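You operate a simulated robot arm through the tools that you are given. There is no shell and no other tool. Be economical: measure what you need, move in short steps, check, and stop when the job is done.

You run a simulated robot arm. Do the job below in one go: nothing can be reset, and whatever is moved stays where it is left.

Task
Put the c-hook in its stand and shut the hoist down.
Fine: hook up over heads, pendant off, then the hoist switch off; bump nothing.

Only the result counts: the job must be done as asked and must still hold three seconds after the hand-in. Knocking over, shifting, dropping, spilling or breaking anything else fails it.

Robot
A 7-joint arm with a two-finger parallel gripper, fixed in place. Base frame: the origin is at the foot of the arm, x ahead of it, y to its left, z up. Units: m, degrees, N and s.
With the tool pointing down near the work surface it reaches from about 0.14 to 0.5 m from the base axis. Its first joint turns from -166.0 to 166.0 degrees. Payload 1.57 kg.
Tool frame: the origin (TCP) lies between the finger pads and is the grasp point; the fingertips stand 0.03 m ahead of it; z points along the fingers, y is the line along which they close. Largest opening 0.08 m; finger width 0.017, thickness 0.012; the body of the gripper, 0.04 by 0.082 m, starts 0.08 m behind the TCP.
Orientation is that of the tool frame in the base frame, as a unit quaternion [x, y, z, w]. With the fingers straight down and closing along the base's y, the tool's x points along the base's -x, its y along +y and its z along -z.

Tools
- The arm moves only by the tool play_rows. Its arguments are lists of equal length, an entry for each row: "delta_pos": the shift along the tool's x, y, z in units of 30 mm (1.0 is 30 mm), a list of three; "rotation": the turn, a rotation vector about the tool's x, y, z in units of 4 degrees (1.0 is 4 degrees), a list of three; "claw": the opening, from 0 (shut) to 1 (fully open). In form: {"delta_pos": [[tx, ty, tz], ...], "rotation": [[wx, wy, wz], ...], "claw": [claw, ...]}. A call has 1 to 10 rows; each row shifts and turns the commanded pose from where the row before left it, along the tool's axes as they then stand. A call with a number of a shift or a turn outside -1 to 1 is refused whole. Each row takes 0.2 s and may step no farther than 0.05 m and 8.6 degrees from the row before; otherwise, or with a gripper value out of range, the whole call is refused. A pose out of reach is approached as far as the arm can. The call stops where the force on the tool passes 90 N (or 10 N more than at its start, if that is more) or the arm is blocked; 0.2 s more then pass. Each finger travels about 0.072 m/s and halts on what it meets, pressing with about 35 N; the grip force reading is that of the motor and also rises with nothing between the fingers. The clock runs only during rows and for 0.2 s after the last one: add rows that do not move to give the fingers time. The reply holds the time, the measured pose of the TCP, the force on the tool along the base axes, the opening and the grip force, in the units named above and with some noise, with the torque about the TCP (base axes, N m) and any sound that the robot's microphone picked up, and new pictures: "views" is both (left out), scene, wrist or none.
- Cameras (640 x 400 px; columns grow to the right, rows downward): "scene" is fixed at [0.0512, -0.4974, 1.4988]; the picture's right is [0.58, -0.82, 0.00], its down [-0.38, -0.27, -0.89] and it looks along [0.72, 0.51, -0.46] (base axes); focal length 214 px, centre (320, 200). "wrist" rides on the gripper at [0.072, -0.007, -0.122] in the tool frame; the picture's right is [0.09, 1.00, 0.00], its down [-0.84, 0.08, -0.54] and it looks along [-0.54, 0.05, 0.84] (tool axes); focal length 238 px, centre (320, 200). There is no depth. A picture from a camera that has moved, and an enlarged one, comes with that camera's place and axes in the base frame and with its lens.
- raise_lower(by): slides the trunk up (or, below 0, down) by that many m; the arm rides with it, the base frame stays. It gives what a move gives, with no picture.
- enlarge(camera, box): a new picture of the part [left, top, right, bottom] of that camera's present view, enlarged. No time passes.
- finish_job(): hands the job in; it is judged then, once.

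Go step by step. Nothing tells you positions but the pictures and the camera data: compare them with the known pose of the tool, close in by small moves and look again before you grip or let go. The budget is 120 turns and 200 pictures, counting those below and the enlarged ones. Unless the task says otherwise, let go and move clear before handing in, and close with one line.

The tools are called as name(argument=value, ...) on one line, values as JSON. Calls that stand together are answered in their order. play_rows: Moves the arm, as the interface text tells. Its arguments: {"type":"object","properties":{"delta_pos":{"type":"array"},"rotation":{"type":"array"},"claw":{"type":"array"},"views":{"type":"string","enum":["both","scene","wrist","none"]}},"required":["delta_pos","rotation","claw"]} The other tools are called the same way: raise_lower (by) slides the trunk up or down; enlarge (camera, box) takes an enlarged picture of a part of a camera's view; finish_job () hands the job in.

At the start:

```text
t: 0.0
tcp_pos: [0.3719, 0.0782, 1.4051]
ee_rot: [0.0, 1.0, 0.0, -0.001]
wrist_force: [-0.2, 0.1, -0.3]
wrist_torque: [0.0, 0.02, -0.03]
opening: 0.0799
finger_force: 0.0
trunk travel left (down, up): [-0.115, 0.0]
```

scene: 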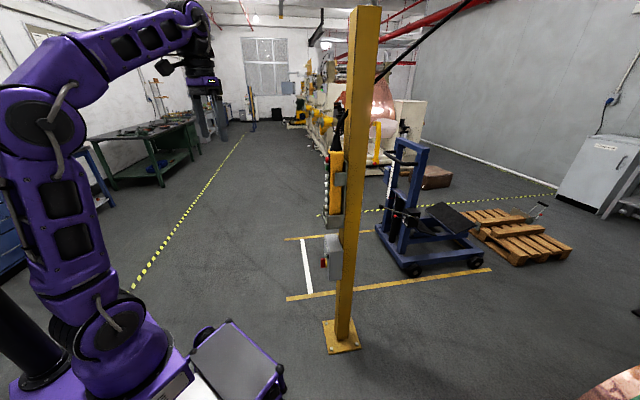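
wrist: 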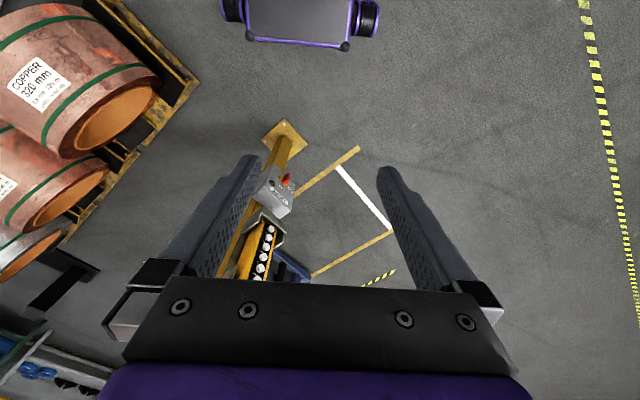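

I see a yellow post carrying a pendant and a grey box with a red switch, and a blue stand behind. I'll enlarge these before moving.

enlarge(camera="scene", box=[280, 120, 400, 300])

enlarge(camera="scene", box=[280, 0, 480, 130])

enlarge(camera="wrist", box=[200, 110, 400, 290])

enlarge(camera="scene", box=[360, 120, 580, 290])

```text
2.22 times, centred on (340, 210) of scene
camera zoom: at [0.0512, -0.4974, 1.4988], right [0.58, -0.82, 0.0], down [-0.38, -0.27, -0.89], along [0.72, 0.51, -0.46], focal length 477 px, centre (276, 178)
```

zoom: 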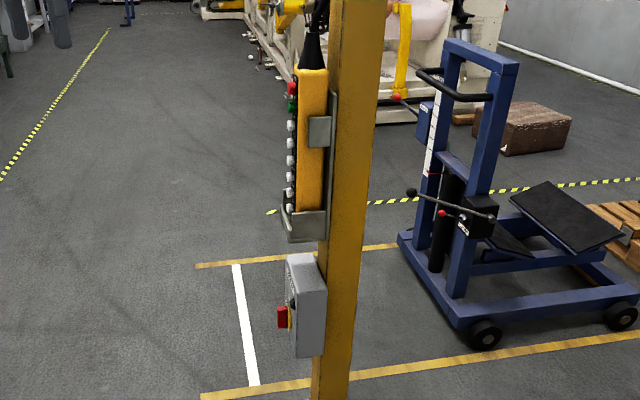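

```text
3.08 times, centred on (380, 65) of scene
camera zoom: at [0.0512, -0.4974, 1.4988], right [0.58, -0.82, 0.0], down [-0.38, -0.27, -0.89], along [0.72, 0.51, -0.46], focal length 660 px, centre (135, 615)
```

zoom: 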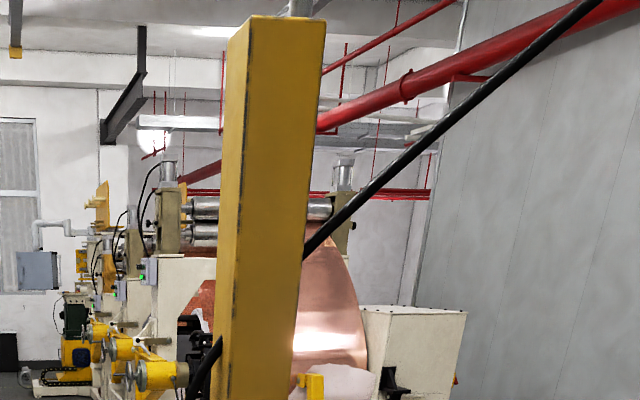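

```text
2.22 times, centred on (300, 200) of wrist
camera zoom: at [0.3006, 0.0716, 1.5269], right [-0.09, 1.0, 0.0], down [0.84, 0.08, 0.54], along [0.54, 0.05, -0.84], focal length 530 px, centre (364, 200)
```

zoom: 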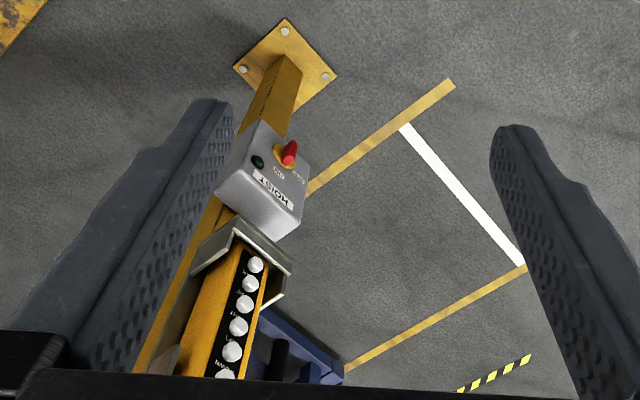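

```text
2.35 times, centred on (470, 205) of scene
camera zoom: at [0.0512, -0.4974, 1.4988], right [0.58, -0.82, 0.0], down [-0.38, -0.27, -0.89], along [0.72, 0.51, -0.46], focal length 505 px, centre (-33, 188)
```

zoom: 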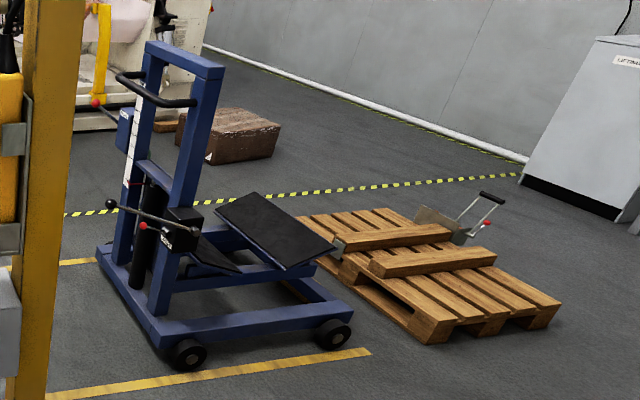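

The pendant sits near (0.74, -0.08, 1.0), with the switch box below it. The C-hook isn't in view yet, so I'll tilt the wrist camera up to look ahead.

play_rows(delta_pos=[[0, 0, 0], [0, 0, 0], [0, 0, 0], [0, 0, 0], [0, 0, 0], [0, 0, 0], [0, 0, 0], [0, 0, 0], [0, 0, 0], [0, 0, 0]], rotation=[[0, -1, 0], [0, -1, 0], [0, -1, 0], [0, -1, 0], [0, -1, 0], [0, -1, 0], [0, -1, 0], [0, -1, 0], [0, -1, 0], [0, -1, 0]], claw=[0, 0, 0, 0, 0, 0, 0, 0, 0, 0], views="both")

```text
t: 2.2
tcp_pos: [0.3732, 0.0776, 1.4032]
ee_rot: [0.001, 0.94, 0.0, 0.341]
wrist_force: [-0.4, 1.0, -0.4]
wrist_torque: [0.03, -0.02, 0.02]
opening: 0.0
finger_force: 21.4
trunk travel left (down, up): [-0.115, 0.0]
camera wrist: at [0.2398, 0.0714, 1.4512], right [-0.07, 1.0, -0.06], down [0.29, 0.08, 0.95], along [0.95, 0.05, -0.3], focal length 238 px, centre (320, 200)
```

scene: 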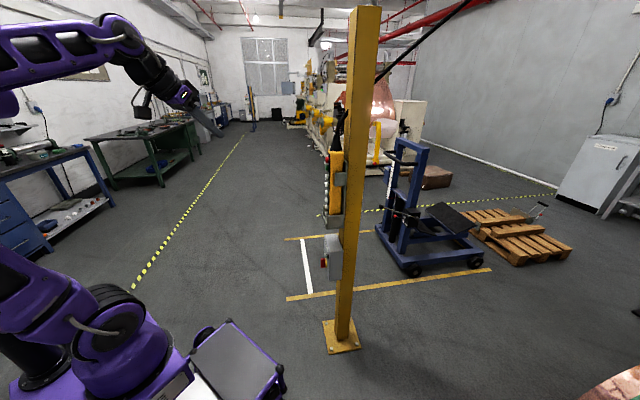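
wrist: 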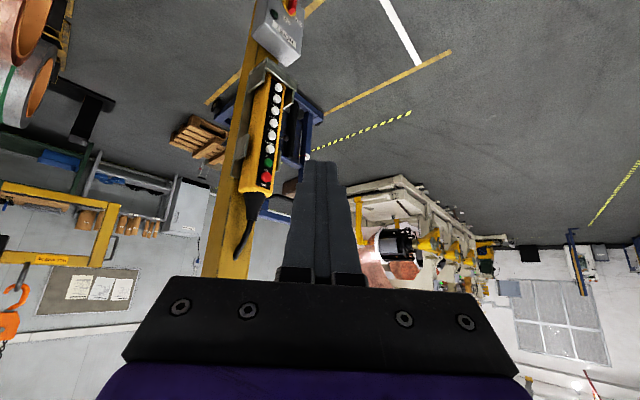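

The upside-down view shows the pendant's button column, and at the lower left an orange hook with a yellow C-hook. I'll swing the view right to see it and the stand.

play_rows(delta_pos=[[0, 0, 0], [0, 0, 0], [0, 0, 0], [0, 0, 0], [0, 0, 0], [0, 0, 0], [0, 0, 0], [0, 0, 0], [0, 0, 0], [0, 0, 0]], rotation=[[0.643, 0, 0.766], [0.643, 0, 0.766], [0.643, 0, 0.766], [0.643, 0, 0.766], [0.643, 0, 0.766], [0.643, 0, 0.766], [0.643, 0, 0.766], [0.643, 0, 0.766], [0.643, 0, 0.766], [0.643, 0, 0.766]], claw=[0, 0, 0, 0, 0, 0, 0, 0, 0, 0], views="wrist")

enlarge(camera="wrist", box=[0, 0, 320, 200])

```text
t: 3.3
tcp_pos: [0.3664, 0.1097, 1.4052]
ee_rot: [0.094, 0.937, -0.022, 0.337]
wrist_force: [-0.8, -0.6, -0.5]
wrist_torque: [-0.03, -0.02, -0.01]
opening: 0.0
finger_force: 21.5
trunk travel left (down, up): [-0.115, 0.0]
stopped in row 5: the arm was blocked; the commanded pose is now the measured one
camera wrist: at [0.2333, 0.1285, 1.4545], right [0.12, 0.99, -0.04], down [0.31, 0.0, 0.95], along [0.94, -0.12, -0.3], focal length 238 px, centre (320, 200)
```

wrist: 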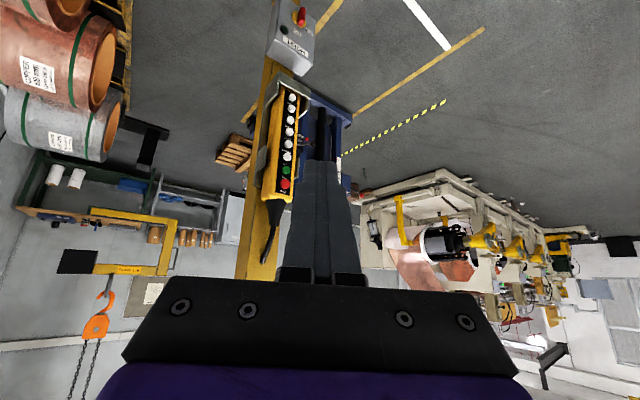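

```text
2.00 times, centred on (160, 100) of wrist
camera zoom: at [0.2333, 0.1285, 1.4545], right [0.12, 0.99, -0.04], down [0.31, 0.0, 0.95], along [0.94, -0.12, -0.3], focal length 477 px, centre (640, 400)
```

zoom: 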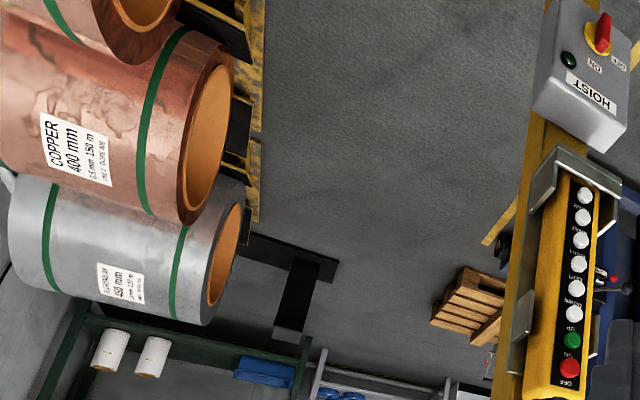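

enlarge(camera="wrist", box=[240, 80, 320, 210])

enlarge(camera="wrist", box=[40, 100, 240, 330])

```text
3.08 times, centred on (280, 145) of wrist
camera zoom: at [0.2333, 0.1285, 1.4545], right [0.12, 0.99, -0.04], down [0.31, 0.0, 0.95], along [0.94, -0.12, -0.3], focal length 733 px, centre (443, 369)
```

zoom: 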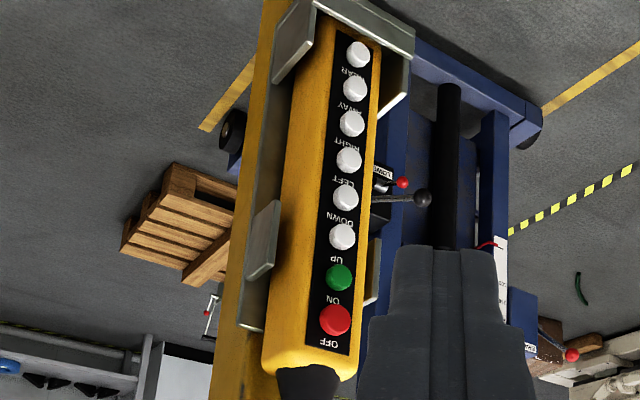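

```text
1.74 times, centred on (140, 215) of wrist
camera zoom: at [0.2333, 0.1285, 1.4545], right [0.12, 0.99, -0.04], down [0.31, 0.0, 0.95], along [0.94, -0.12, -0.3], focal length 414 px, centre (633, 174)
```

zoom: 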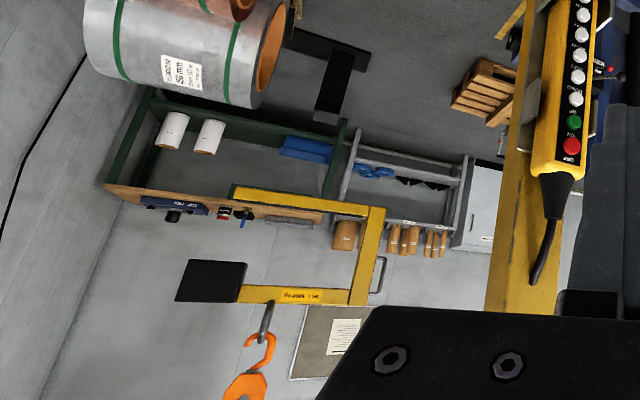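

Buttons read top to bottom OFF, ON, UP, DOWN, LEFT, RIGHT, AWAY, NEAR, and the C-hook hangs to the right. I'll swing the whole arm clockwise about the base for a better view of the hook and stand.

play_rows(delta_pos=[[-0.32, -0.79, 0.265], [-0.32, -0.79, 0.265], [-0.32, -0.79, 0.265], [-0.32, -0.79, 0.265], [-0.32, -0.79, 0.265], [-0.32, -0.79, 0.265], [-0.32, -0.79, 0.265], [-0.32, -0.79, 0.265], [-0.32, -0.79, 0.265], [-0.32, -0.79, 0.265]], rotation=[[0.643, 0, 0.766], [0.643, 0, 0.766], [0.643, 0, 0.766], [0.643, 0, 0.766], [0.643, 0, 0.766], [0.643, 0, 0.766], [0.643, 0, 0.766], [0.643, 0, 0.766], [0.643, 0, 0.766], [0.643, 0, 0.766]], claw=[0, 0, 0, 0, 0, 0, 0, 0, 0, 0], views="wrist")

```text
t: 4.3
tcp_pos: [0.3745, 0.0741, 1.4102]
ee_rot: [0.136, 0.93, -0.036, 0.341]
wrist_force: [-0.3, 0.3, 0.4]
wrist_torque: [0.0, -0.03, -0.02]
opening: 0.0
finger_force: 21.7
trunk travel left (down, up): [-0.115, 0.0]
stopped in row 4: the arm was blocked; the commanded pose is now the measured one
camera wrist: at [0.2439, 0.1031, 1.4575], right [0.21, 0.98, -0.03], down [0.3, -0.03, 0.95], along [0.93, -0.21, -0.3], focal length 238 px, centre (320, 200)
```

wrist: 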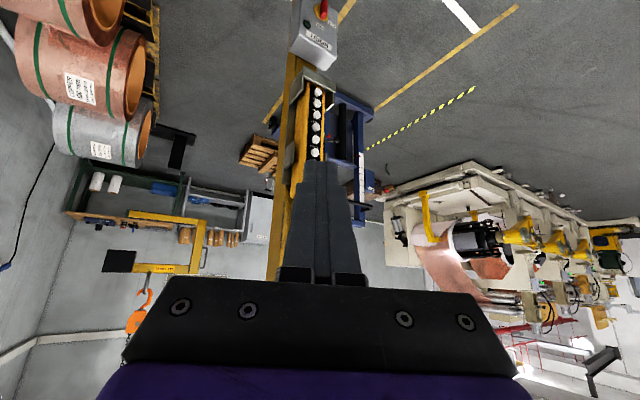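

The arm was blocked again, perhaps by a limit or a speed lag. I'll look at the scene and try a smaller pure sideways move.

play_rows(delta_pos=[[0, -0.5, 0], [0, -0.5, 0], [0, -0.5, 0], [0, -0.5, 0]], rotation=[[0, 0, 0], [0, 0, 0], [0, 0, 0], [0, 0, 0]], claw=[0, 0, 0, 0], views="scene")

```text
t: 5.3
tcp_pos: [0.3578, 0.0161, 1.4073]
ee_rot: [0.137, 0.93, -0.038, 0.339]
wrist_force: [-0.1, -0.6, -0.7]
wrist_torque: [0.01, 0.01, 0.01]
opening: 0.0002
finger_force: 21.5
trunk travel left (down, up): [-0.115, 0.0]
```

scene: 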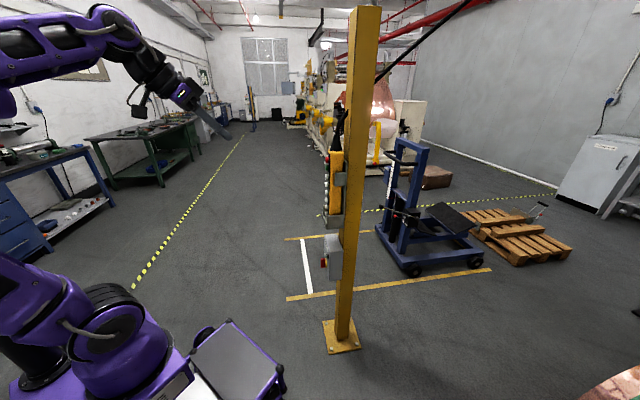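

Slow motion works, so I'll continue the combined swing at half speed.

play_rows(delta_pos=[[-0.1, -0.42, 0.08], [-0.1, -0.42, 0.08], [-0.1, -0.42, 0.08], [-0.1, -0.42, 0.08], [-0.1, -0.42, 0.08], [-0.1, -0.42, 0.08], [-0.1, -0.42, 0.08], [-0.1, -0.42, 0.08], [-0.1, -0.42, 0.08], [-0.1, -0.42, 0.08]], rotation=[[0.32, 0, 0.38], [0.32, 0, 0.38], [0.32, 0, 0.38], [0.32, 0, 0.38], [0.32, 0, 0.38], [0.32, 0, 0.38], [0.32, 0, 0.38], [0.32, 0, 0.38], [0.32, 0, 0.38], [0.32, 0, 0.38]], claw=[0, 0, 0, 0, 0, 0, 0, 0, 0, 0], views="wrist")

```text
t: 6.9
tcp_pos: [0.3521, -0.0274, 1.4116]
ee_rot: [0.183, 0.92, -0.05, 0.342]
wrist_force: [0.5, -0.2, 0.9]
wrist_torque: [0.02, -0.01, -0.01]
opening: 0.0
finger_force: 21.4
trunk travel left (down, up): [-0.115, 0.0]
stopped in row 8: the arm was blocked; the commanded pose is now the measured one
camera wrist: at [0.2247, 0.0137, 1.4578], right [0.3, 0.95, -0.03], down [0.28, -0.06, 0.96], along [0.91, -0.3, -0.29], focal length 238 px, centre (320, 200)
```

wrist: 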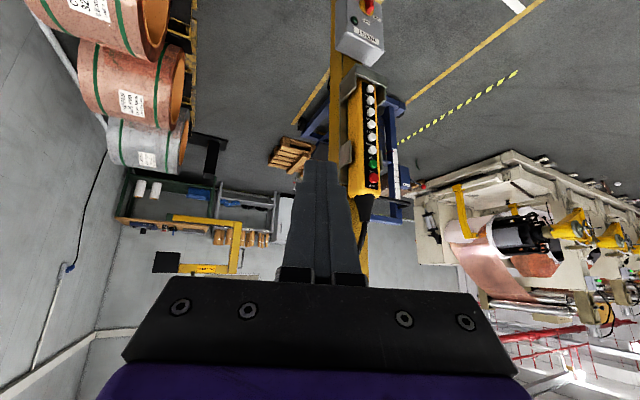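

enlarge(camera="wrist", box=[110, 100, 290, 290])

enlarge(camera="wrist", box=[170, 100, 250, 180])

```text
2.11 times, centred on (200, 195) of wrist
camera zoom: at [0.2247, 0.0137, 1.4578], right [0.3, 0.95, -0.03], down [0.28, -0.06, 0.96], along [0.91, -0.3, -0.29], focal length 502 px, centre (573, 210)
```

zoom: 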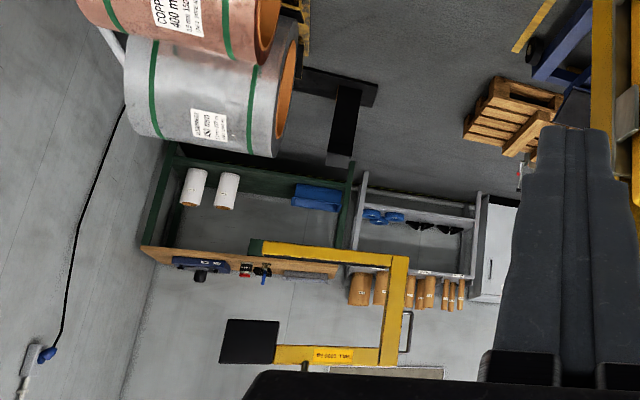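

```text
5.00 times, centred on (210, 140) of wrist
camera zoom: at [0.2247, 0.0137, 1.4578], right [0.3, 0.95, -0.03], down [0.28, -0.06, 0.96], along [0.91, -0.3, -0.29], focal length 1192 px, centre (870, 500)
```

zoom: 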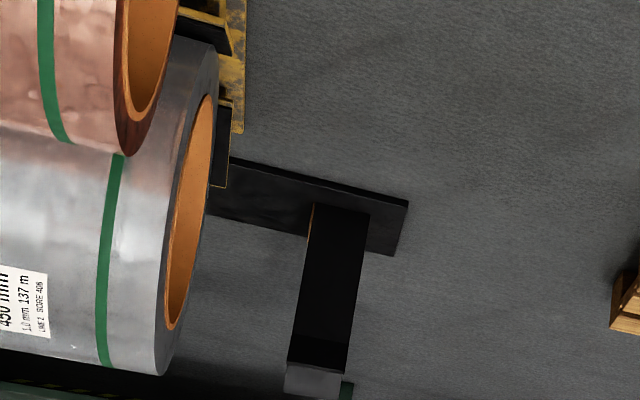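

The stand looks like a short black post on a floor plate beyond the coils. I'll shift sideways in pure translation for baseline and a better look.

play_rows(delta_pos=[[0, -0.6, 0], [0, -0.6, 0], [0, -0.6, 0], [0, -0.6, 0], [0, -0.6, 0], [0, -0.6, 0], [0, -0.6, 0], [0, -0.6, 0], [0, -0.6, 0], [0, 0, 0]], rotation=[[0, 0, 0], [0, 0, 0], [0, 0, 0], [0, 0, 0], [0, 0, 0], [0, 0, 0], [0, 0, 0], [0, 0, 0], [0, 0, 0], [0, 0, 0]], claw=[0, 0, 0, 0, 0, 0, 0, 0, 0, 0], views="both")

```text
t: 9.1
tcp_pos: [0.2912, -0.1778, 1.4085]
ee_rot: [0.181, 0.92, -0.051, 0.345]
wrist_force: [0.3, 0.3, 0.1]
wrist_torque: [-0.01, 0.01, 0.01]
opening: 0.0
finger_force: 21.3
trunk travel left (down, up): [-0.115, 0.0]
camera wrist: at [0.1638, -0.1356, 1.4544], right [0.3, 0.95, -0.03], down [0.28, -0.06, 0.96], along [0.91, -0.3, -0.28], focal length 238 px, centre (320, 200)
```

scene: 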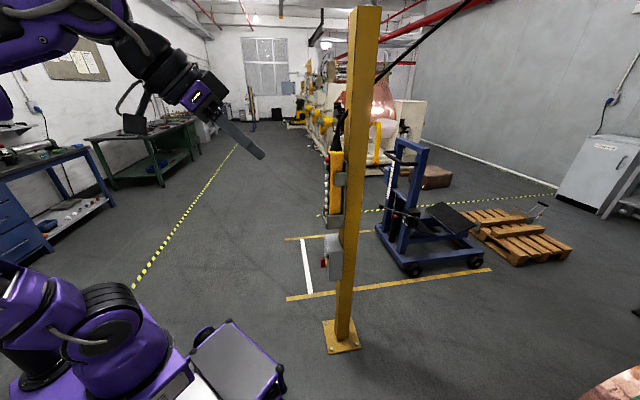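
wrist: 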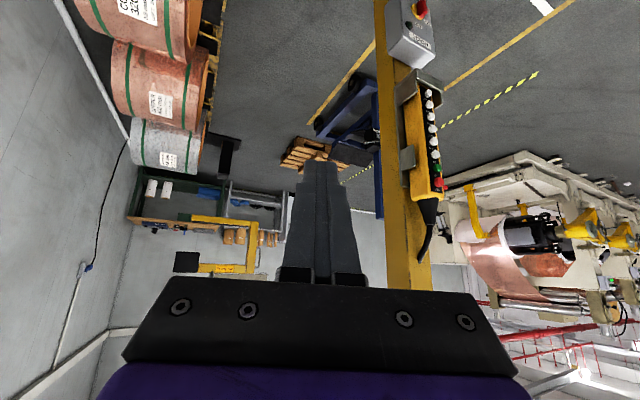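

enlarge(camera="wrist", box=[160, 120, 280, 280])

enlarge(camera="wrist", box=[380, 0, 460, 100])

enlarge(camera="wrist", box=[390, 70, 470, 210])

```text
2.50 times, centred on (220, 200) of wrist
camera zoom: at [0.1638, -0.1356, 1.4544], right [0.3, 0.95, -0.03], down [0.28, -0.06, 0.96], along [0.91, -0.3, -0.28], focal length 596 px, centre (570, 200)
```

zoom: 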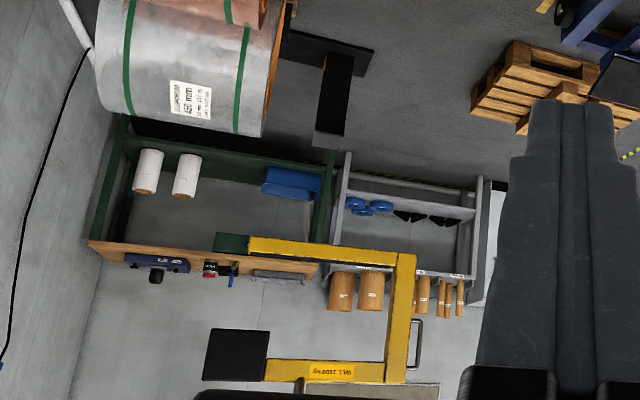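

```text
4.00 times, centred on (420, 50) of wrist
camera zoom: at [0.1638, -0.1356, 1.4544], right [0.3, 0.95, -0.03], down [0.28, -0.06, 0.96], along [0.91, -0.3, -0.28], focal length 953 px, centre (-80, 800)
```

zoom: 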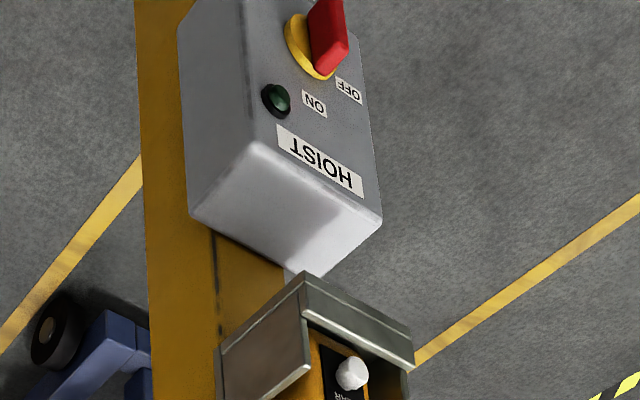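

```text
2.86 times, centred on (430, 140) of wrist
camera zoom: at [0.1638, -0.1356, 1.4544], right [0.3, 0.95, -0.03], down [0.28, -0.06, 0.96], along [0.91, -0.3, -0.28], focal length 681 px, centre (6, 371)
```

zoom: 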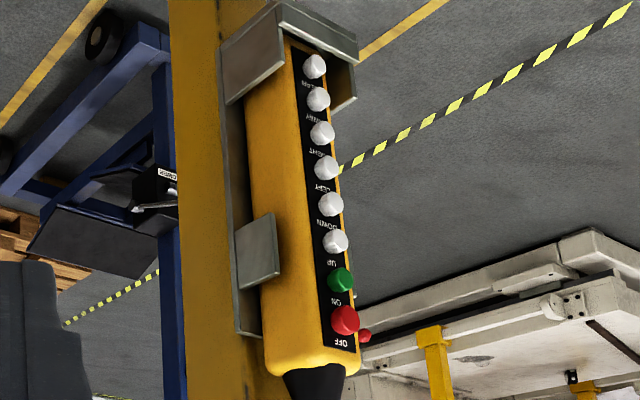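

enlarge(camera="wrist", box=[206, 122, 246, 162])

enlarge(camera="wrist", box=[150, 200, 290, 287])

```text
10.00 times, centred on (226, 142) of wrist
camera zoom: at [0.1638, -0.1356, 1.4544], right [0.3, 0.95, -0.03], down [0.28, -0.06, 0.96], along [0.91, -0.3, -0.28], focal length 2384 px, centre (1260, 780)
```

zoom: 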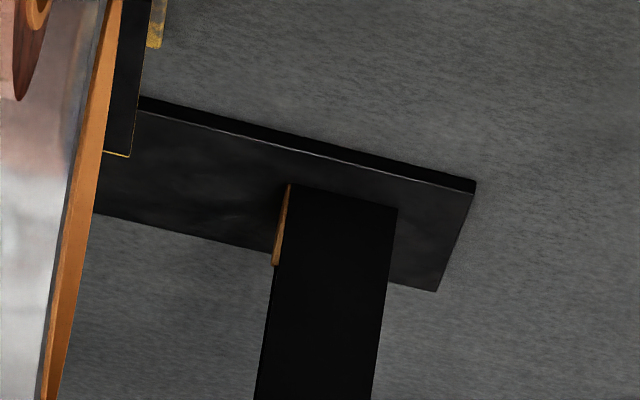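

```text
4.57 times, centred on (220, 244) of wrist
camera zoom: at [0.1638, -0.1356, 1.4544], right [0.3, 0.95, -0.03], down [0.28, -0.06, 0.96], along [0.91, -0.3, -0.28], focal length 1090 px, centre (777, 1)
```

zoom: 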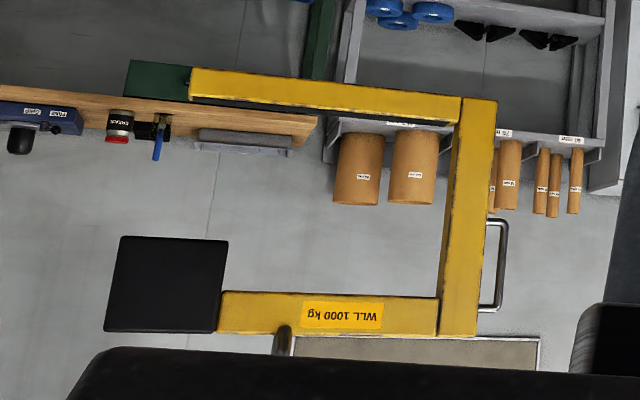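

The stand has a base plate and post, partly hidden by a coil. I'll move the camera left and forward to see past the coil.

play_rows(delta_pos=[[-0.19, 0.72, 0.16], [-0.19, 0.72, 0.16], [-0.19, 0.72, 0.16], [-0.19, 0.72, 0.16], [-0.19, 0.72, 0.16], [-0.19, 0.72, 0.16], [-0.19, 0.72, 0.16], [-0.19, 0.72, 0.16], [-0.19, 0.72, 0.16], [-0.19, 0.72, 0.16]], rotation=[[0, 0, 0], [0, 0, 0], [0, 0, 0], [0, 0, 0], [0, 0, 0], [0, 0, 0], [0, 0, 0], [0, 0, 0], [0, 0, 0], [0, 0, 0]], claw=[0, 0, 0, 0, 0, 0, 0, 0, 0, 0], views="none")

play_rows(delta_pos=[[-0.19, 0.72, 0.16], [-0.19, 0.72, 0.16], [-0.19, 0.72, 0.16], [-0.19, 0.72, 0.16], [-0.19, 0.72, 0.16], [-0.19, 0.72, 0.16], [-0.19, 0.72, 0.16], [-0.19, 0.72, 0.16], [-0.19, 0.72, 0.16], [-0.19, 0.72, 0.16]], rotation=[[0, 0, 0], [0, 0, 0], [0, 0, 0], [0, 0, 0], [0, 0, 0], [0, 0, 0], [0, 0, 0], [0, 0, 0], [0, 0, 0], [0, 0, 0]], claw=[0, 0, 0, 0, 0, 0, 0, 0, 0, 0], views="wrist")

```text
t: 10.3
tcp_pos: [0.3637, -0.0396, 1.4216]
ee_rot: [0.111, 0.926, -0.022, 0.361]
wrist_force: [-0.1, 0.9, 0.1]
wrist_torque: [0.03, 0.02, 0.02]
opening: 0.0
finger_force: 20.8
trunk travel left (down, up): [-0.115, 0.0]
stopped in row 6: the arm was blocked; the commanded pose is now the measured one
```

```text
t: 11.4
tcp_pos: [0.401, 0.1031, 1.4315]
ee_rot: [0.042, 0.929, 0.006, 0.368]
wrist_force: [-0.9, -0.3, -0.2]
wrist_torque: [0.02, -0.02, 0.04]
opening: 0.0
finger_force: 21.8
trunk travel left (down, up): [-0.115, 0.0]
stopped in row 5: the arm was blocked; the commanded pose is now the measured one
camera wrist: at [0.2644, 0.1057, 1.4709], right [0.01, 1.0, -0.02], down [0.24, 0.02, 0.97], along [0.97, -0.01, -0.24], focal length 238 px, centre (320, 200)
```

wrist: 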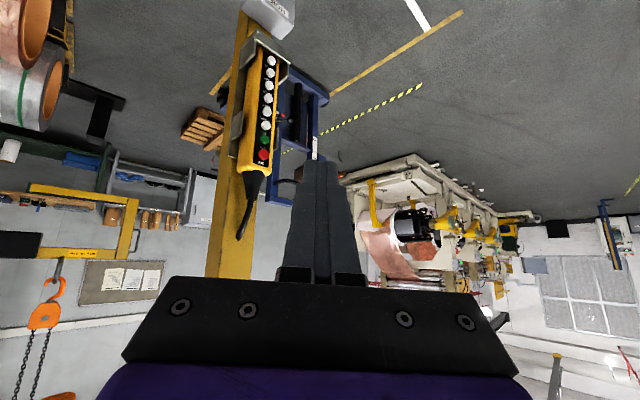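

enlarge(camera="wrist", box=[40, 70, 160, 150])

enlarge(camera="wrist", box=[0, 160, 200, 400])

```text
5.00 times, centred on (100, 110) of wrist
camera zoom: at [0.2644, 0.1057, 1.4709], right [0.01, 1.0, -0.02], down [0.24, 0.02, 0.97], along [0.97, -0.01, -0.24], focal length 1192 px, centre (1420, 650)
```

zoom: 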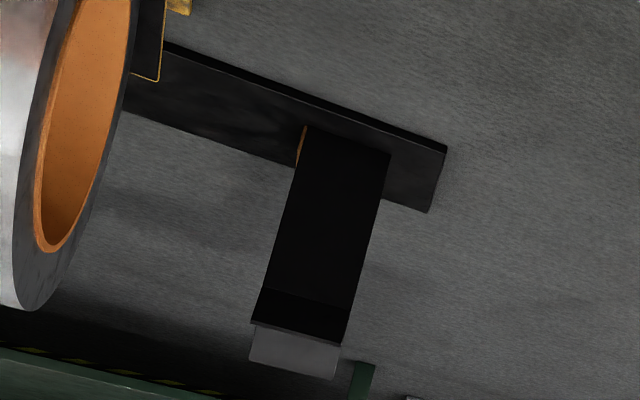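

```text
1.67 times, centred on (100, 280) of wrist
camera zoom: at [0.2644, 0.1057, 1.4709], right [0.01, 1.0, -0.02], down [0.24, 0.02, 0.97], along [0.97, -0.01, -0.24], focal length 397 px, centre (687, 67)
```

zoom: 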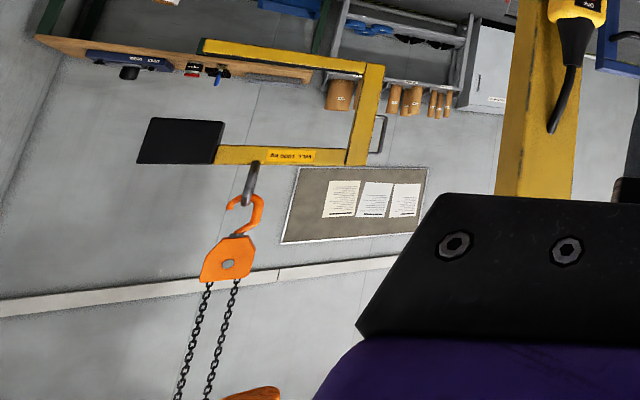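

The stand looks like two upright plates forming a slot along its base plate, roughly parallel to the C-hook plane. Next I'll locate the pendant buttons and the switch accurately.

enlarge(camera="wrist", box=[220, 30, 320, 190])

enlarge(camera="scene", box=[310, 130, 370, 290])

```text
2.50 times, centred on (270, 110) of wrist
camera zoom: at [0.2644, 0.1057, 1.4709], right [0.01, 1.0, -0.02], down [0.24, 0.02, 0.97], along [0.97, -0.01, -0.24], focal length 596 px, centre (445, 425)
```

zoom: 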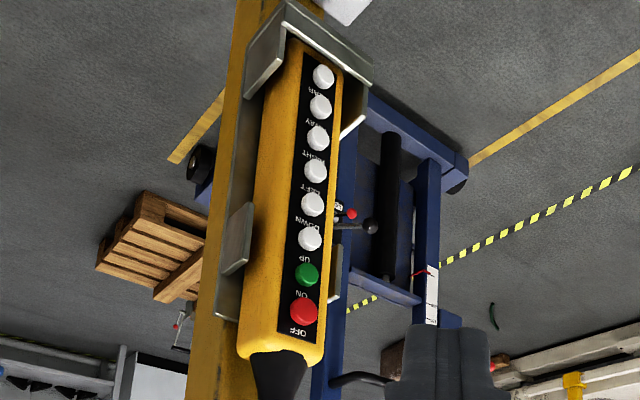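

```text
2.50 times, centred on (340, 210) of scene
camera zoom: at [0.0512, -0.4974, 1.4988], right [0.58, -0.82, 0.0], down [-0.38, -0.27, -0.89], along [0.72, 0.51, -0.46], focal length 536 px, centre (270, 175)
```

zoom: 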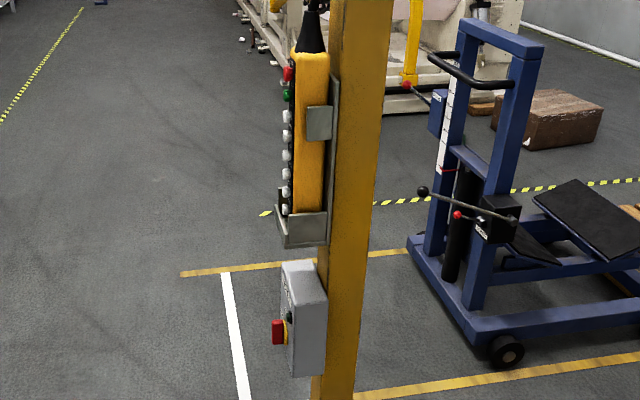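

All faces here are turned 45°, so buttons are pressed along (0.71, -0.71, 0). They lie on a vertical line near (0.77, -0.03), from OFF at z≈1.24 to NEAR at z≈0.98. I'll level the tool next.

play_rows(delta_pos=[[0, 0, 0], [0, 0, 0], [0, 0, 0], [0, 0, 0], [0, 0, 0], [0, 0, 0], [0, 0, 0], [0, 0, 0], [0, 0, 0], [0, 0, 0]], rotation=[[0, -1, 0], [0, -1, 0], [0, -1, 0], [0, -1, 0], [0, -1, 0], [0, -1, 0], [0, -1, 0], [0, -1, 0], [0, -1, 0], [0, -1, 0]], claw=[0, 0, 0, 0, 0, 0, 0, 0, 0, 0], views="scene")

```text
t: 12.6
tcp_pos: [0.4193, 0.0223, 1.4234]
ee_rot: [0.123, 0.857, -0.005, 0.5]
wrist_force: [0.0, 0.9, -0.9]
wrist_torque: [-0.03, -0.01, -0.01]
opening: 0.0
finger_force: 21.5
trunk travel left (down, up): [-0.115, 0.0]
stopped in row 5: the arm was blocked; the commanded pose is now the measured one
```

scene: 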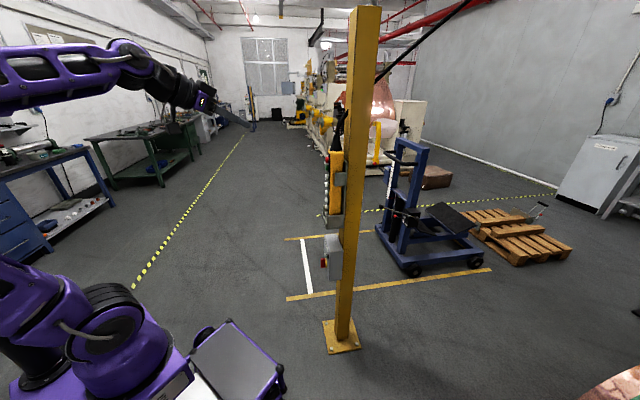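

The wrist looks near singular where it is straight in line with the forearm. I'll lower the arm to change its posture before turning further.

play_rows(delta_pos=[[0.43, 0, 0.25], [0.43, 0, 0.25], [0.43, 0, 0.25], [0.43, 0, 0.25], [0.43, 0, 0.25], [0.43, 0, 0.25], [0.43, 0, 0.25], [0.43, 0, 0.25], [0.43, 0, 0.25], [0, 0, 0]], rotation=[[0, 0, 0], [0, 0, 0], [0, 0, 0], [0, 0, 0], [0, 0, 0], [0, 0, 0], [0, 0, 0], [0, 0, 0], [0, 0, 0], [0, 0, 0]], claw=[0, 0, 0, 0, 0, 0, 0, 0, 0, 0], views="scene")

```text
t: 14.1
tcp_pos: [0.4171, 0.0448, 1.3384]
ee_rot: [0.11, 0.859, 0.033, 0.499]
wrist_force: [-0.6, -0.2, 0.7]
wrist_torque: [0.04, 0.01, 0.05]
opening: 0.0
finger_force: 21.3
trunk travel left (down, up): [-0.115, 0.0]
stopped in row 7: the arm was blocked; the commanded pose is now the measured one
```

scene: 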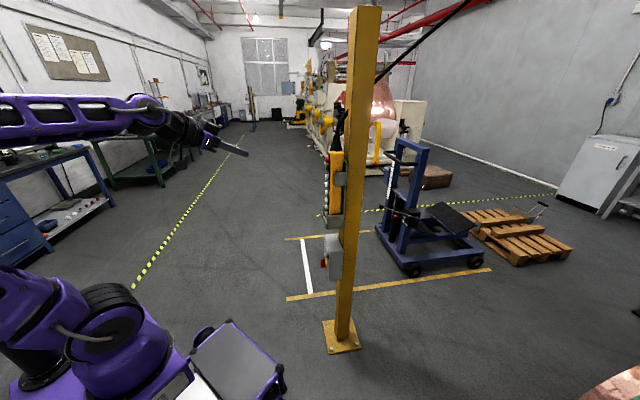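

play_rows(delta_pos=[[0, 0, 0], [0, 0, 0], [0, 0, 0], [0, 0, 0], [0, 0, 0], [0, 0, 0], [0, 0, 0], [0, 0, 0], [0, 0, 0], [0, 0, 0]], rotation=[[0.43, 0, 0.25], [0.43, 0, 0.25], [0.43, 0, 0.25], [0.43, 0, 0.25], [0.43, 0, 0.25], [0.43, 0, 0.25], [0.43, 0, 0.25], [0.43, 0, 0.25], [0.43, 0, 0.25], [0, 0, 0]], claw=[0, 0, 0, 0, 0, 0, 0, 0, 0, 0], views="none")

play_rows(delta_pos=[[0, 0, 0], [0, 0, 0], [0, 0, 0], [0, 0, 0], [0, 0, 0], [0, 0, 0], [0, 0, 0], [0, 0, 0], [0, 0, 0], [0, 0, 0]], rotation=[[0.43, 0, 0.25], [0.43, 0, 0.25], [0.43, 0, 0.25], [0.43, 0, 0.25], [0.43, 0, 0.25], [0.43, 0, 0.25], [0.43, 0, 0.25], [0.43, 0, 0.25], [0.43, 0, 0.25], [0, 0, 0]], claw=[0, 0, 0, 0, 0, 0, 0, 0, 0, 0], views="scene")

```text
t: 14.9
tcp_pos: [0.4129, 0.0463, 1.3368]
ee_rot: [0.155, 0.86, 0.044, 0.484]
wrist_force: [0.4, 0.0, 0.0]
wrist_torque: [0.04, -0.01, 0.01]
opening: 0.0002
finger_force: 21.3
trunk travel left (down, up): [-0.115, 0.0]
stopped in row 4: the arm was blocked; the commanded pose is now the measured one
```

```text
t: 15.9
tcp_pos: [0.4108, 0.0516, 1.3357]
ee_rot: [0.197, 0.863, 0.049, 0.464]
wrist_force: [-0.1, -0.8, 0.4]
wrist_torque: [0.0, 0.05, -0.02]
opening: 0.0001
finger_force: 21.7
trunk travel left (down, up): [-0.115, 0.0]
stopped in row 4: the arm was blocked; the commanded pose is now the measured one
```

scene: 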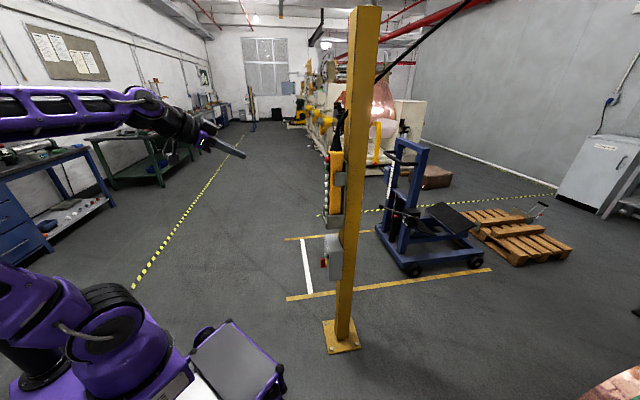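

Progress is slow but steady, so I'll continue yawing with smaller steps.

play_rows(delta_pos=[[0, 0, 0], [0, 0, 0], [0, 0, 0], [0, 0, 0], [0, 0, 0], [0, 0, 0], [0, 0, 0], [0, 0, 0], [0, 0, 0], [0, 0, 0]], rotation=[[0.23, -0.08, 0.17], [0.23, -0.08, 0.17], [0.23, -0.08, 0.17], [0.23, -0.08, 0.17], [0.23, -0.08, 0.17], [0.23, -0.08, 0.17], [0.23, -0.08, 0.17], [0.23, -0.08, 0.17], [0.23, -0.08, 0.17], [0, 0, 0]], claw=[0, 0, 0, 0, 0, 0, 0, 0, 0, 0], views="none")

play_rows(delta_pos=[[0, 0, 0], [0, 0, 0], [0, 0, 0], [0, 0, 0], [0, 0, 0], [0, 0, 0], [0, 0, 0], [0, 0, 0], [0, 0, 0], [0, 0, 0]], rotation=[[0.43, -0.14, 0.31], [0.43, -0.14, 0.31], [0.43, -0.14, 0.31], [0.43, -0.14, 0.31], [0.43, -0.14, 0.31], [0.43, -0.14, 0.31], [0.43, -0.14, 0.31], [0.43, -0.14, 0.31], [0.43, -0.14, 0.31], [0, 0, 0]], claw=[0, 0, 0, 0, 0, 0, 0, 0, 0, 0], views="none")

```text
t: 17.1
tcp_pos: [0.4098, 0.0448, 1.3372]
ee_rot: [0.243, 0.854, 0.059, 0.456]
wrist_force: [-0.6, 0.0, -0.6]
wrist_torque: [0.02, 0.01, 0.03]
opening: 0.0001
finger_force: 21.4
trunk travel left (down, up): [-0.115, 0.0]
stopped in row 6: the arm was blocked; the commanded pose is now the measured one
```

```text
t: 18.0
tcp_pos: [0.4075, 0.0497, 1.3371]
ee_rot: [0.288, 0.846, 0.063, 0.444]
wrist_force: [0.3, 0.0, -0.1]
wrist_torque: [0.03, -0.01, 0.03]
opening: 0.0
finger_force: 21.4
trunk travel left (down, up): [-0.115, 0.0]
stopped in row 4: the arm was blocked; the commanded pose is now the measured one
```

I'll rotate along the direct path to the wanted orientation instead: level, heading -45°, no roll.

play_rows(delta_pos=[[0, 0, 0], [0, 0, 0], [0, 0, 0], [0, 0, 0], [0, 0, 0], [0, 0, 0], [0, 0, 0], [0, 0, 0], [0, 0, 0], [0, 0, 0]], rotation=[[0.24, -0.42, -0.14], [0.24, -0.42, -0.14], [0.24, -0.42, -0.14], [0.24, -0.42, -0.14], [0.24, -0.42, -0.14], [0.24, -0.42, -0.14], [0.24, -0.42, -0.14], [0.24, -0.42, -0.14], [0.24, -0.42, -0.14], [0, 0, 0]], claw=[0, 0, 0, 0, 0, 0, 0, 0, 0, 0], views="none")

play_rows(delta_pos=[[0, 0, 0], [0, 0, 0], [0, 0, 0], [0, 0, 0], [0, 0, 0], [0, 0, 0], [0, 0, 0], [0, 0, 0], [0, 0, 0], [0, 0, 0]], rotation=[[0.24, -0.42, -0.14], [0.24, -0.42, -0.14], [0.24, -0.42, -0.14], [0.24, -0.42, -0.14], [0.24, -0.42, -0.14], [0.24, -0.42, -0.14], [0.24, -0.42, -0.14], [0.24, -0.42, -0.14], [0.24, -0.42, -0.14], [0, 0, 0]], claw=[0, 0, 0, 0, 0, 0, 0, 0, 0, 0], views="scene")

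```text
t: 18.8
tcp_pos: [0.4074, 0.0208, 1.3417]
ee_rot: [0.318, 0.825, 0.047, 0.466]
wrist_force: [-0.4, 0.3, -1.4]
wrist_torque: [-0.02, -0.01, 0.0]
opening: 0.0
finger_force: 22.1
trunk travel left (down, up): [-0.115, 0.0]
stopped in row 4: the arm was blocked; the commanded pose is now the measured one
```

```text
t: 19.7
tcp_pos: [0.4063, 0.0019, 1.3452]
ee_rot: [0.341, 0.804, 0.034, 0.486]
wrist_force: [-0.2, 0.1, 0.3]
wrist_torque: [0.01, 0.0, 0.03]
opening: 0.0
finger_force: 21.3
trunk travel left (down, up): [-0.115, 0.0]
stopped in row 4: the arm was blocked; the commanded pose is now the measured one
```

scene: 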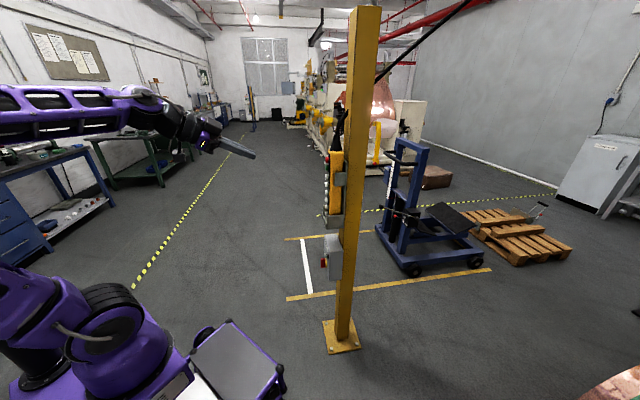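

I'll translate the wrist to the left so the tool can point right more comfortably.

play_rows(delta_pos=[[0.37, 0.4, 0.08], [0.37, 0.4, 0.08], [0.37, 0.4, 0.08], [0.37, 0.4, 0.08], [0.37, 0.4, 0.08], [0.37, 0.4, 0.08], [0.37, 0.4, 0.08], [0.37, 0.4, 0.08], [0.37, 0.4, 0.08], [0, 0, 0]], rotation=[[0, 0, 0], [0, 0, 0], [0, 0, 0], [0, 0, 0], [0, 0, 0], [0, 0, 0], [0, 0, 0], [0, 0, 0], [0, 0, 0], [0, 0, 0]], claw=[0, 0, 0, 0, 0, 0, 0, 0, 0, 0], views="none")

play_rows(delta_pos=[[0, 0, 0], [0, 0, 0], [0, 0, 0], [0, 0, 0], [0, 0, 0], [0, 0, 0], [0, 0, 0], [0, 0, 0], [0, 0, 0], [0, 0, 0]], rotation=[[0.24, -0.42, -0.14], [0.24, -0.42, -0.14], [0.24, -0.42, -0.14], [0.24, -0.42, -0.14], [0.24, -0.42, -0.14], [0.24, -0.42, -0.14], [0.24, -0.42, -0.14], [0.24, -0.42, -0.14], [0.24, -0.42, -0.14], [0, 0, 0]], claw=[0, 0, 0, 0, 0, 0, 0, 0, 0, 0], views="scene")

```text
t: 20.5
tcp_pos: [0.4141, 0.0506, 1.3364]
ee_rot: [0.328, 0.813, 0.072, 0.476]
wrist_force: [0.5, 0.5, 0.4]
wrist_torque: [-0.04, 0.05, 0.02]
opening: 0.0
finger_force: 21.2
trunk travel left (down, up): [-0.115, 0.0]
stopped in row 3: the arm was blocked; the commanded pose is now the measured one
```

```text
t: 21.4
tcp_pos: [0.415, 0.0335, 1.3423]
ee_rot: [0.348, 0.794, 0.058, 0.494]
wrist_force: [0.4, 0.3, 0.5]
wrist_torque: [0.01, 0.0, -0.02]
opening: 0.0003
finger_force: 21.3
trunk travel left (down, up): [-0.115, 0.0]
stopped in row 4: the arm was blocked; the commanded pose is now the measured one
```

scene: 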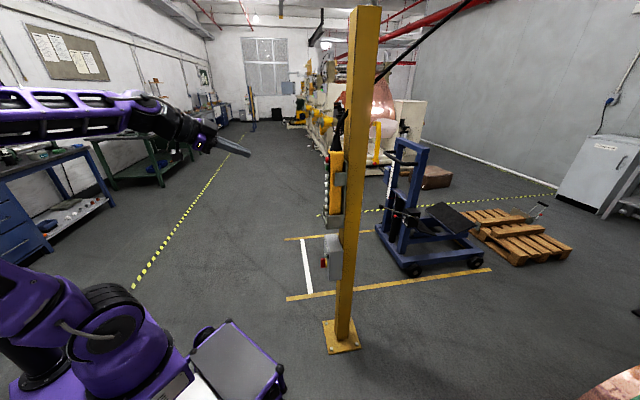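

I think the tool is nearly in line with the forearm, which is singular. Swinging the tool to the right about the forearm axis should avoid that, so I'll roll about base x.

play_rows(delta_pos=[[0, 0, 0], [0, 0, 0], [0, 0, 0], [0, 0, 0], [0, 0, 0], [0, 0, 0], [0, 0, 0], [0, 0, 0], [0, 0, 0], [0, 0, 0]], rotation=[[0.16, -0.3, -0.5], [0.16, -0.3, -0.5], [0.16, -0.3, -0.5], [0.16, -0.3, -0.5], [0.16, -0.3, -0.5], [0.16, -0.3, -0.5], [0.16, -0.3, -0.5], [0.16, -0.3, -0.5], [0.16, -0.3, -0.5], [0, 0, 0]], claw=[0, 0, 0, 0, 0, 0, 0, 0, 0, 0], views="none")

play_rows(delta_pos=[[0, 0, 0], [0, 0, 0], [0, 0, 0], [0, 0, 0], [0, 0, 0], [0, 0, 0], [0, 0, 0], [0, 0, 0], [0, 0, 0], [0, 0, 0]], rotation=[[0.16, -0.3, -0.5], [0.16, -0.3, -0.5], [0.16, -0.3, -0.5], [0.16, -0.3, -0.5], [0.16, -0.3, -0.5], [0.16, -0.3, -0.5], [0.16, -0.3, -0.5], [0.16, -0.3, -0.5], [0.16, -0.3, -0.5], [0, 0, 0]], claw=[0, 0, 0, 0, 0, 0, 0, 0, 0, 0], views="scene")

```text
t: 22.5
tcp_pos: [0.4141, 0.0179, 1.3464]
ee_rot: [0.319, 0.796, 0.012, 0.515]
wrist_force: [0.4, 0.1, 0.5]
wrist_torque: [0.03, 0.01, 0.0]
opening: 0.0
finger_force: 21.3
trunk travel left (down, up): [-0.115, 0.0]
stopped in row 5: the arm was blocked; the commanded pose is now the measured one
```

```text
t: 23.6
tcp_pos: [0.4147, 0.003, 1.347]
ee_rot: [0.282, 0.795, -0.034, 0.536]
wrist_force: [0.5, -0.8, 1.0]
wrist_torque: [0.03, -0.02, -0.05]
opening: 0.0002
finger_force: 20.7
trunk travel left (down, up): [-0.115, 0.0]
stopped in row 5: the arm was blocked; the commanded pose is now the measured one
```

scene: 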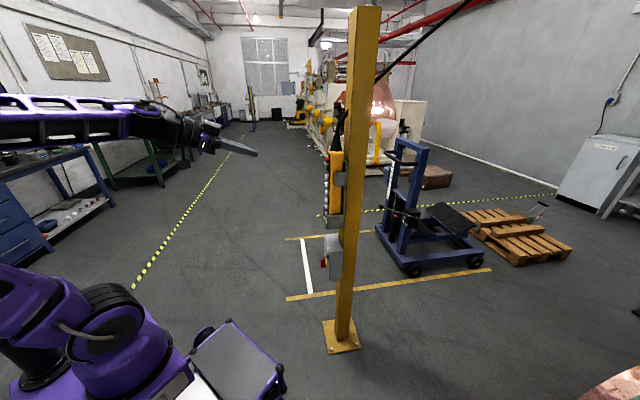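

enlarge(camera="scene", box=[0, 60, 280, 235])

```text
2.29 times, centred on (140, 148) of scene
camera zoom: at [0.0512, -0.4974, 1.4988], right [0.58, -0.82, 0.0], down [-0.38, -0.27, -0.89], along [0.72, 0.51, -0.46], focal length 490 px, centre (731, 320)
```

zoom: 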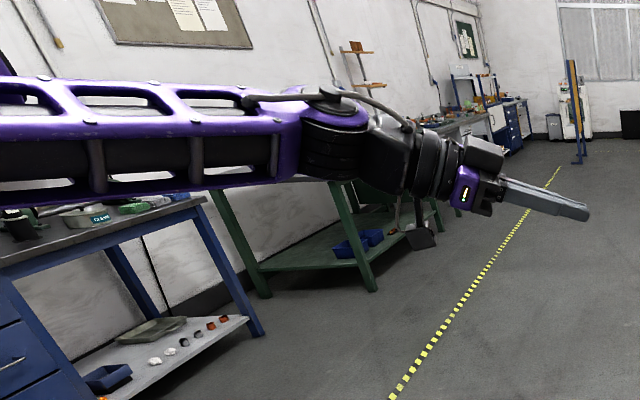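

The zoom confirms it: the wrist is almost straight. I'll return to tool-down, go lower, and swing the tool sideways from there.

play_rows(delta_pos=[[0, 0, 0], [0, 0, 0], [0, 0, 0], [0, 0, 0], [0, 0, 0], [0, 0, 0], [0, 0, 0], [0, 0, 0], [0, 0, 0], [0, 0, 0]], rotation=[[-0.04, 0.66, -0.35], [-0.04, 0.66, -0.35], [-0.04, 0.66, -0.35], [-0.04, 0.66, -0.35], [-0.04, 0.66, -0.35], [-0.04, 0.66, -0.35], [-0.04, 0.66, -0.35], [-0.04, 0.66, -0.35], [-0.04, 0.66, -0.35], [-0.04, 0.66, -0.35]], claw=[0, 0, 0, 0, 0, 0, 0, 0, 0, 0], views="none")

play_rows(delta_pos=[[0, 0, 0], [0, 0, 0], [0, 0, 0], [0, 0, 0], [0, 0, 0], [0, 0, 0], [0, 0, 0], [0, 0, 0], [0, 0, 0], [0, 0, 0]], rotation=[[-0.04, 0.66, -0.35], [-0.04, 0.66, -0.35], [-0.04, 0.66, -0.35], [-0.04, 0.66, -0.35], [-0.04, 0.66, -0.35], [-0.04, 0.66, -0.35], [-0.04, 0.66, -0.35], [-0.04, 0.66, -0.35], [-0.04, 0.66, -0.35], [-0.04, 0.66, -0.35]], claw=[0, 0, 0, 0, 0, 0, 0, 0, 0, 0], views="none")

```text
t: 25.8
tcp_pos: [0.4121, 0.0065, 1.3509]
ee_rot: [0.173, 0.924, -0.022, 0.34]
wrist_force: [1.1, 0.2, 0.1]
wrist_torque: [0.01, -0.01, 0.0]
opening: 0.0
finger_force: 21.6
trunk travel left (down, up): [-0.115, 0.0]
```

```text
t: 28.0
tcp_pos: [0.4149, 0.0032, 1.3477]
ee_rot: [0.062, 0.992, -0.011, 0.113]
wrist_force: [-1.1, -0.2, 0.0]
wrist_torque: [0.01, -0.03, 0.0]
opening: 0.0
finger_force: 21.3
trunk travel left (down, up): [-0.115, 0.0]
```

Good, that moved freely. Now I'll move down and slightly left.

play_rows(delta_pos=[[-0.1, 0.33, 0.6], [-0.1, 0.33, 0.6], [-0.1, 0.33, 0.6], [-0.1, 0.33, 0.6], [-0.1, 0.33, 0.6], [-0.1, 0.33, 0.6], [-0.1, 0.33, 0.6], [-0.1, 0.33, 0.6], [-0.1, 0.33, 0.6], [-0.1, 0.33, 0.6]], rotation=[[0, 0, 0], [0, 0, 0], [0, 0, 0], [0, 0, 0], [0, 0, 0], [0, 0, 0], [0, 0, 0], [0, 0, 0], [0, 0, 0], [0, 0, 0]], claw=[0, 0, 0, 0, 0, 0, 0, 0, 0, 0], views="scene")

```text
t: 30.2
tcp_pos: [0.4959, 0.0906, 1.1763]
ee_rot: [0.062, 0.992, -0.011, 0.113]
wrist_force: [0.3, -0.1, 0.2]
wrist_torque: [-0.03, 0.0, 0.01]
opening: 0.0
finger_force: 21.3
trunk travel left (down, up): [-0.115, 0.0]
```

scene: 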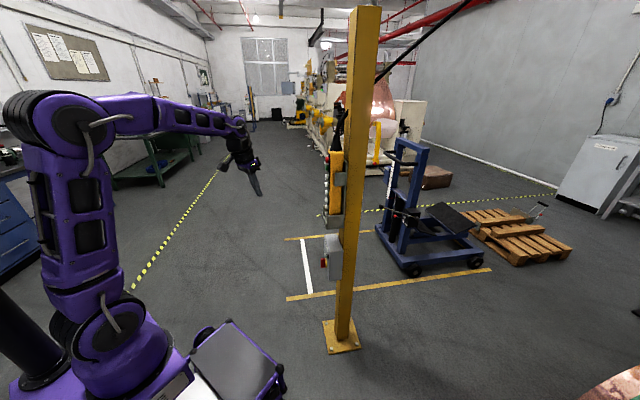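

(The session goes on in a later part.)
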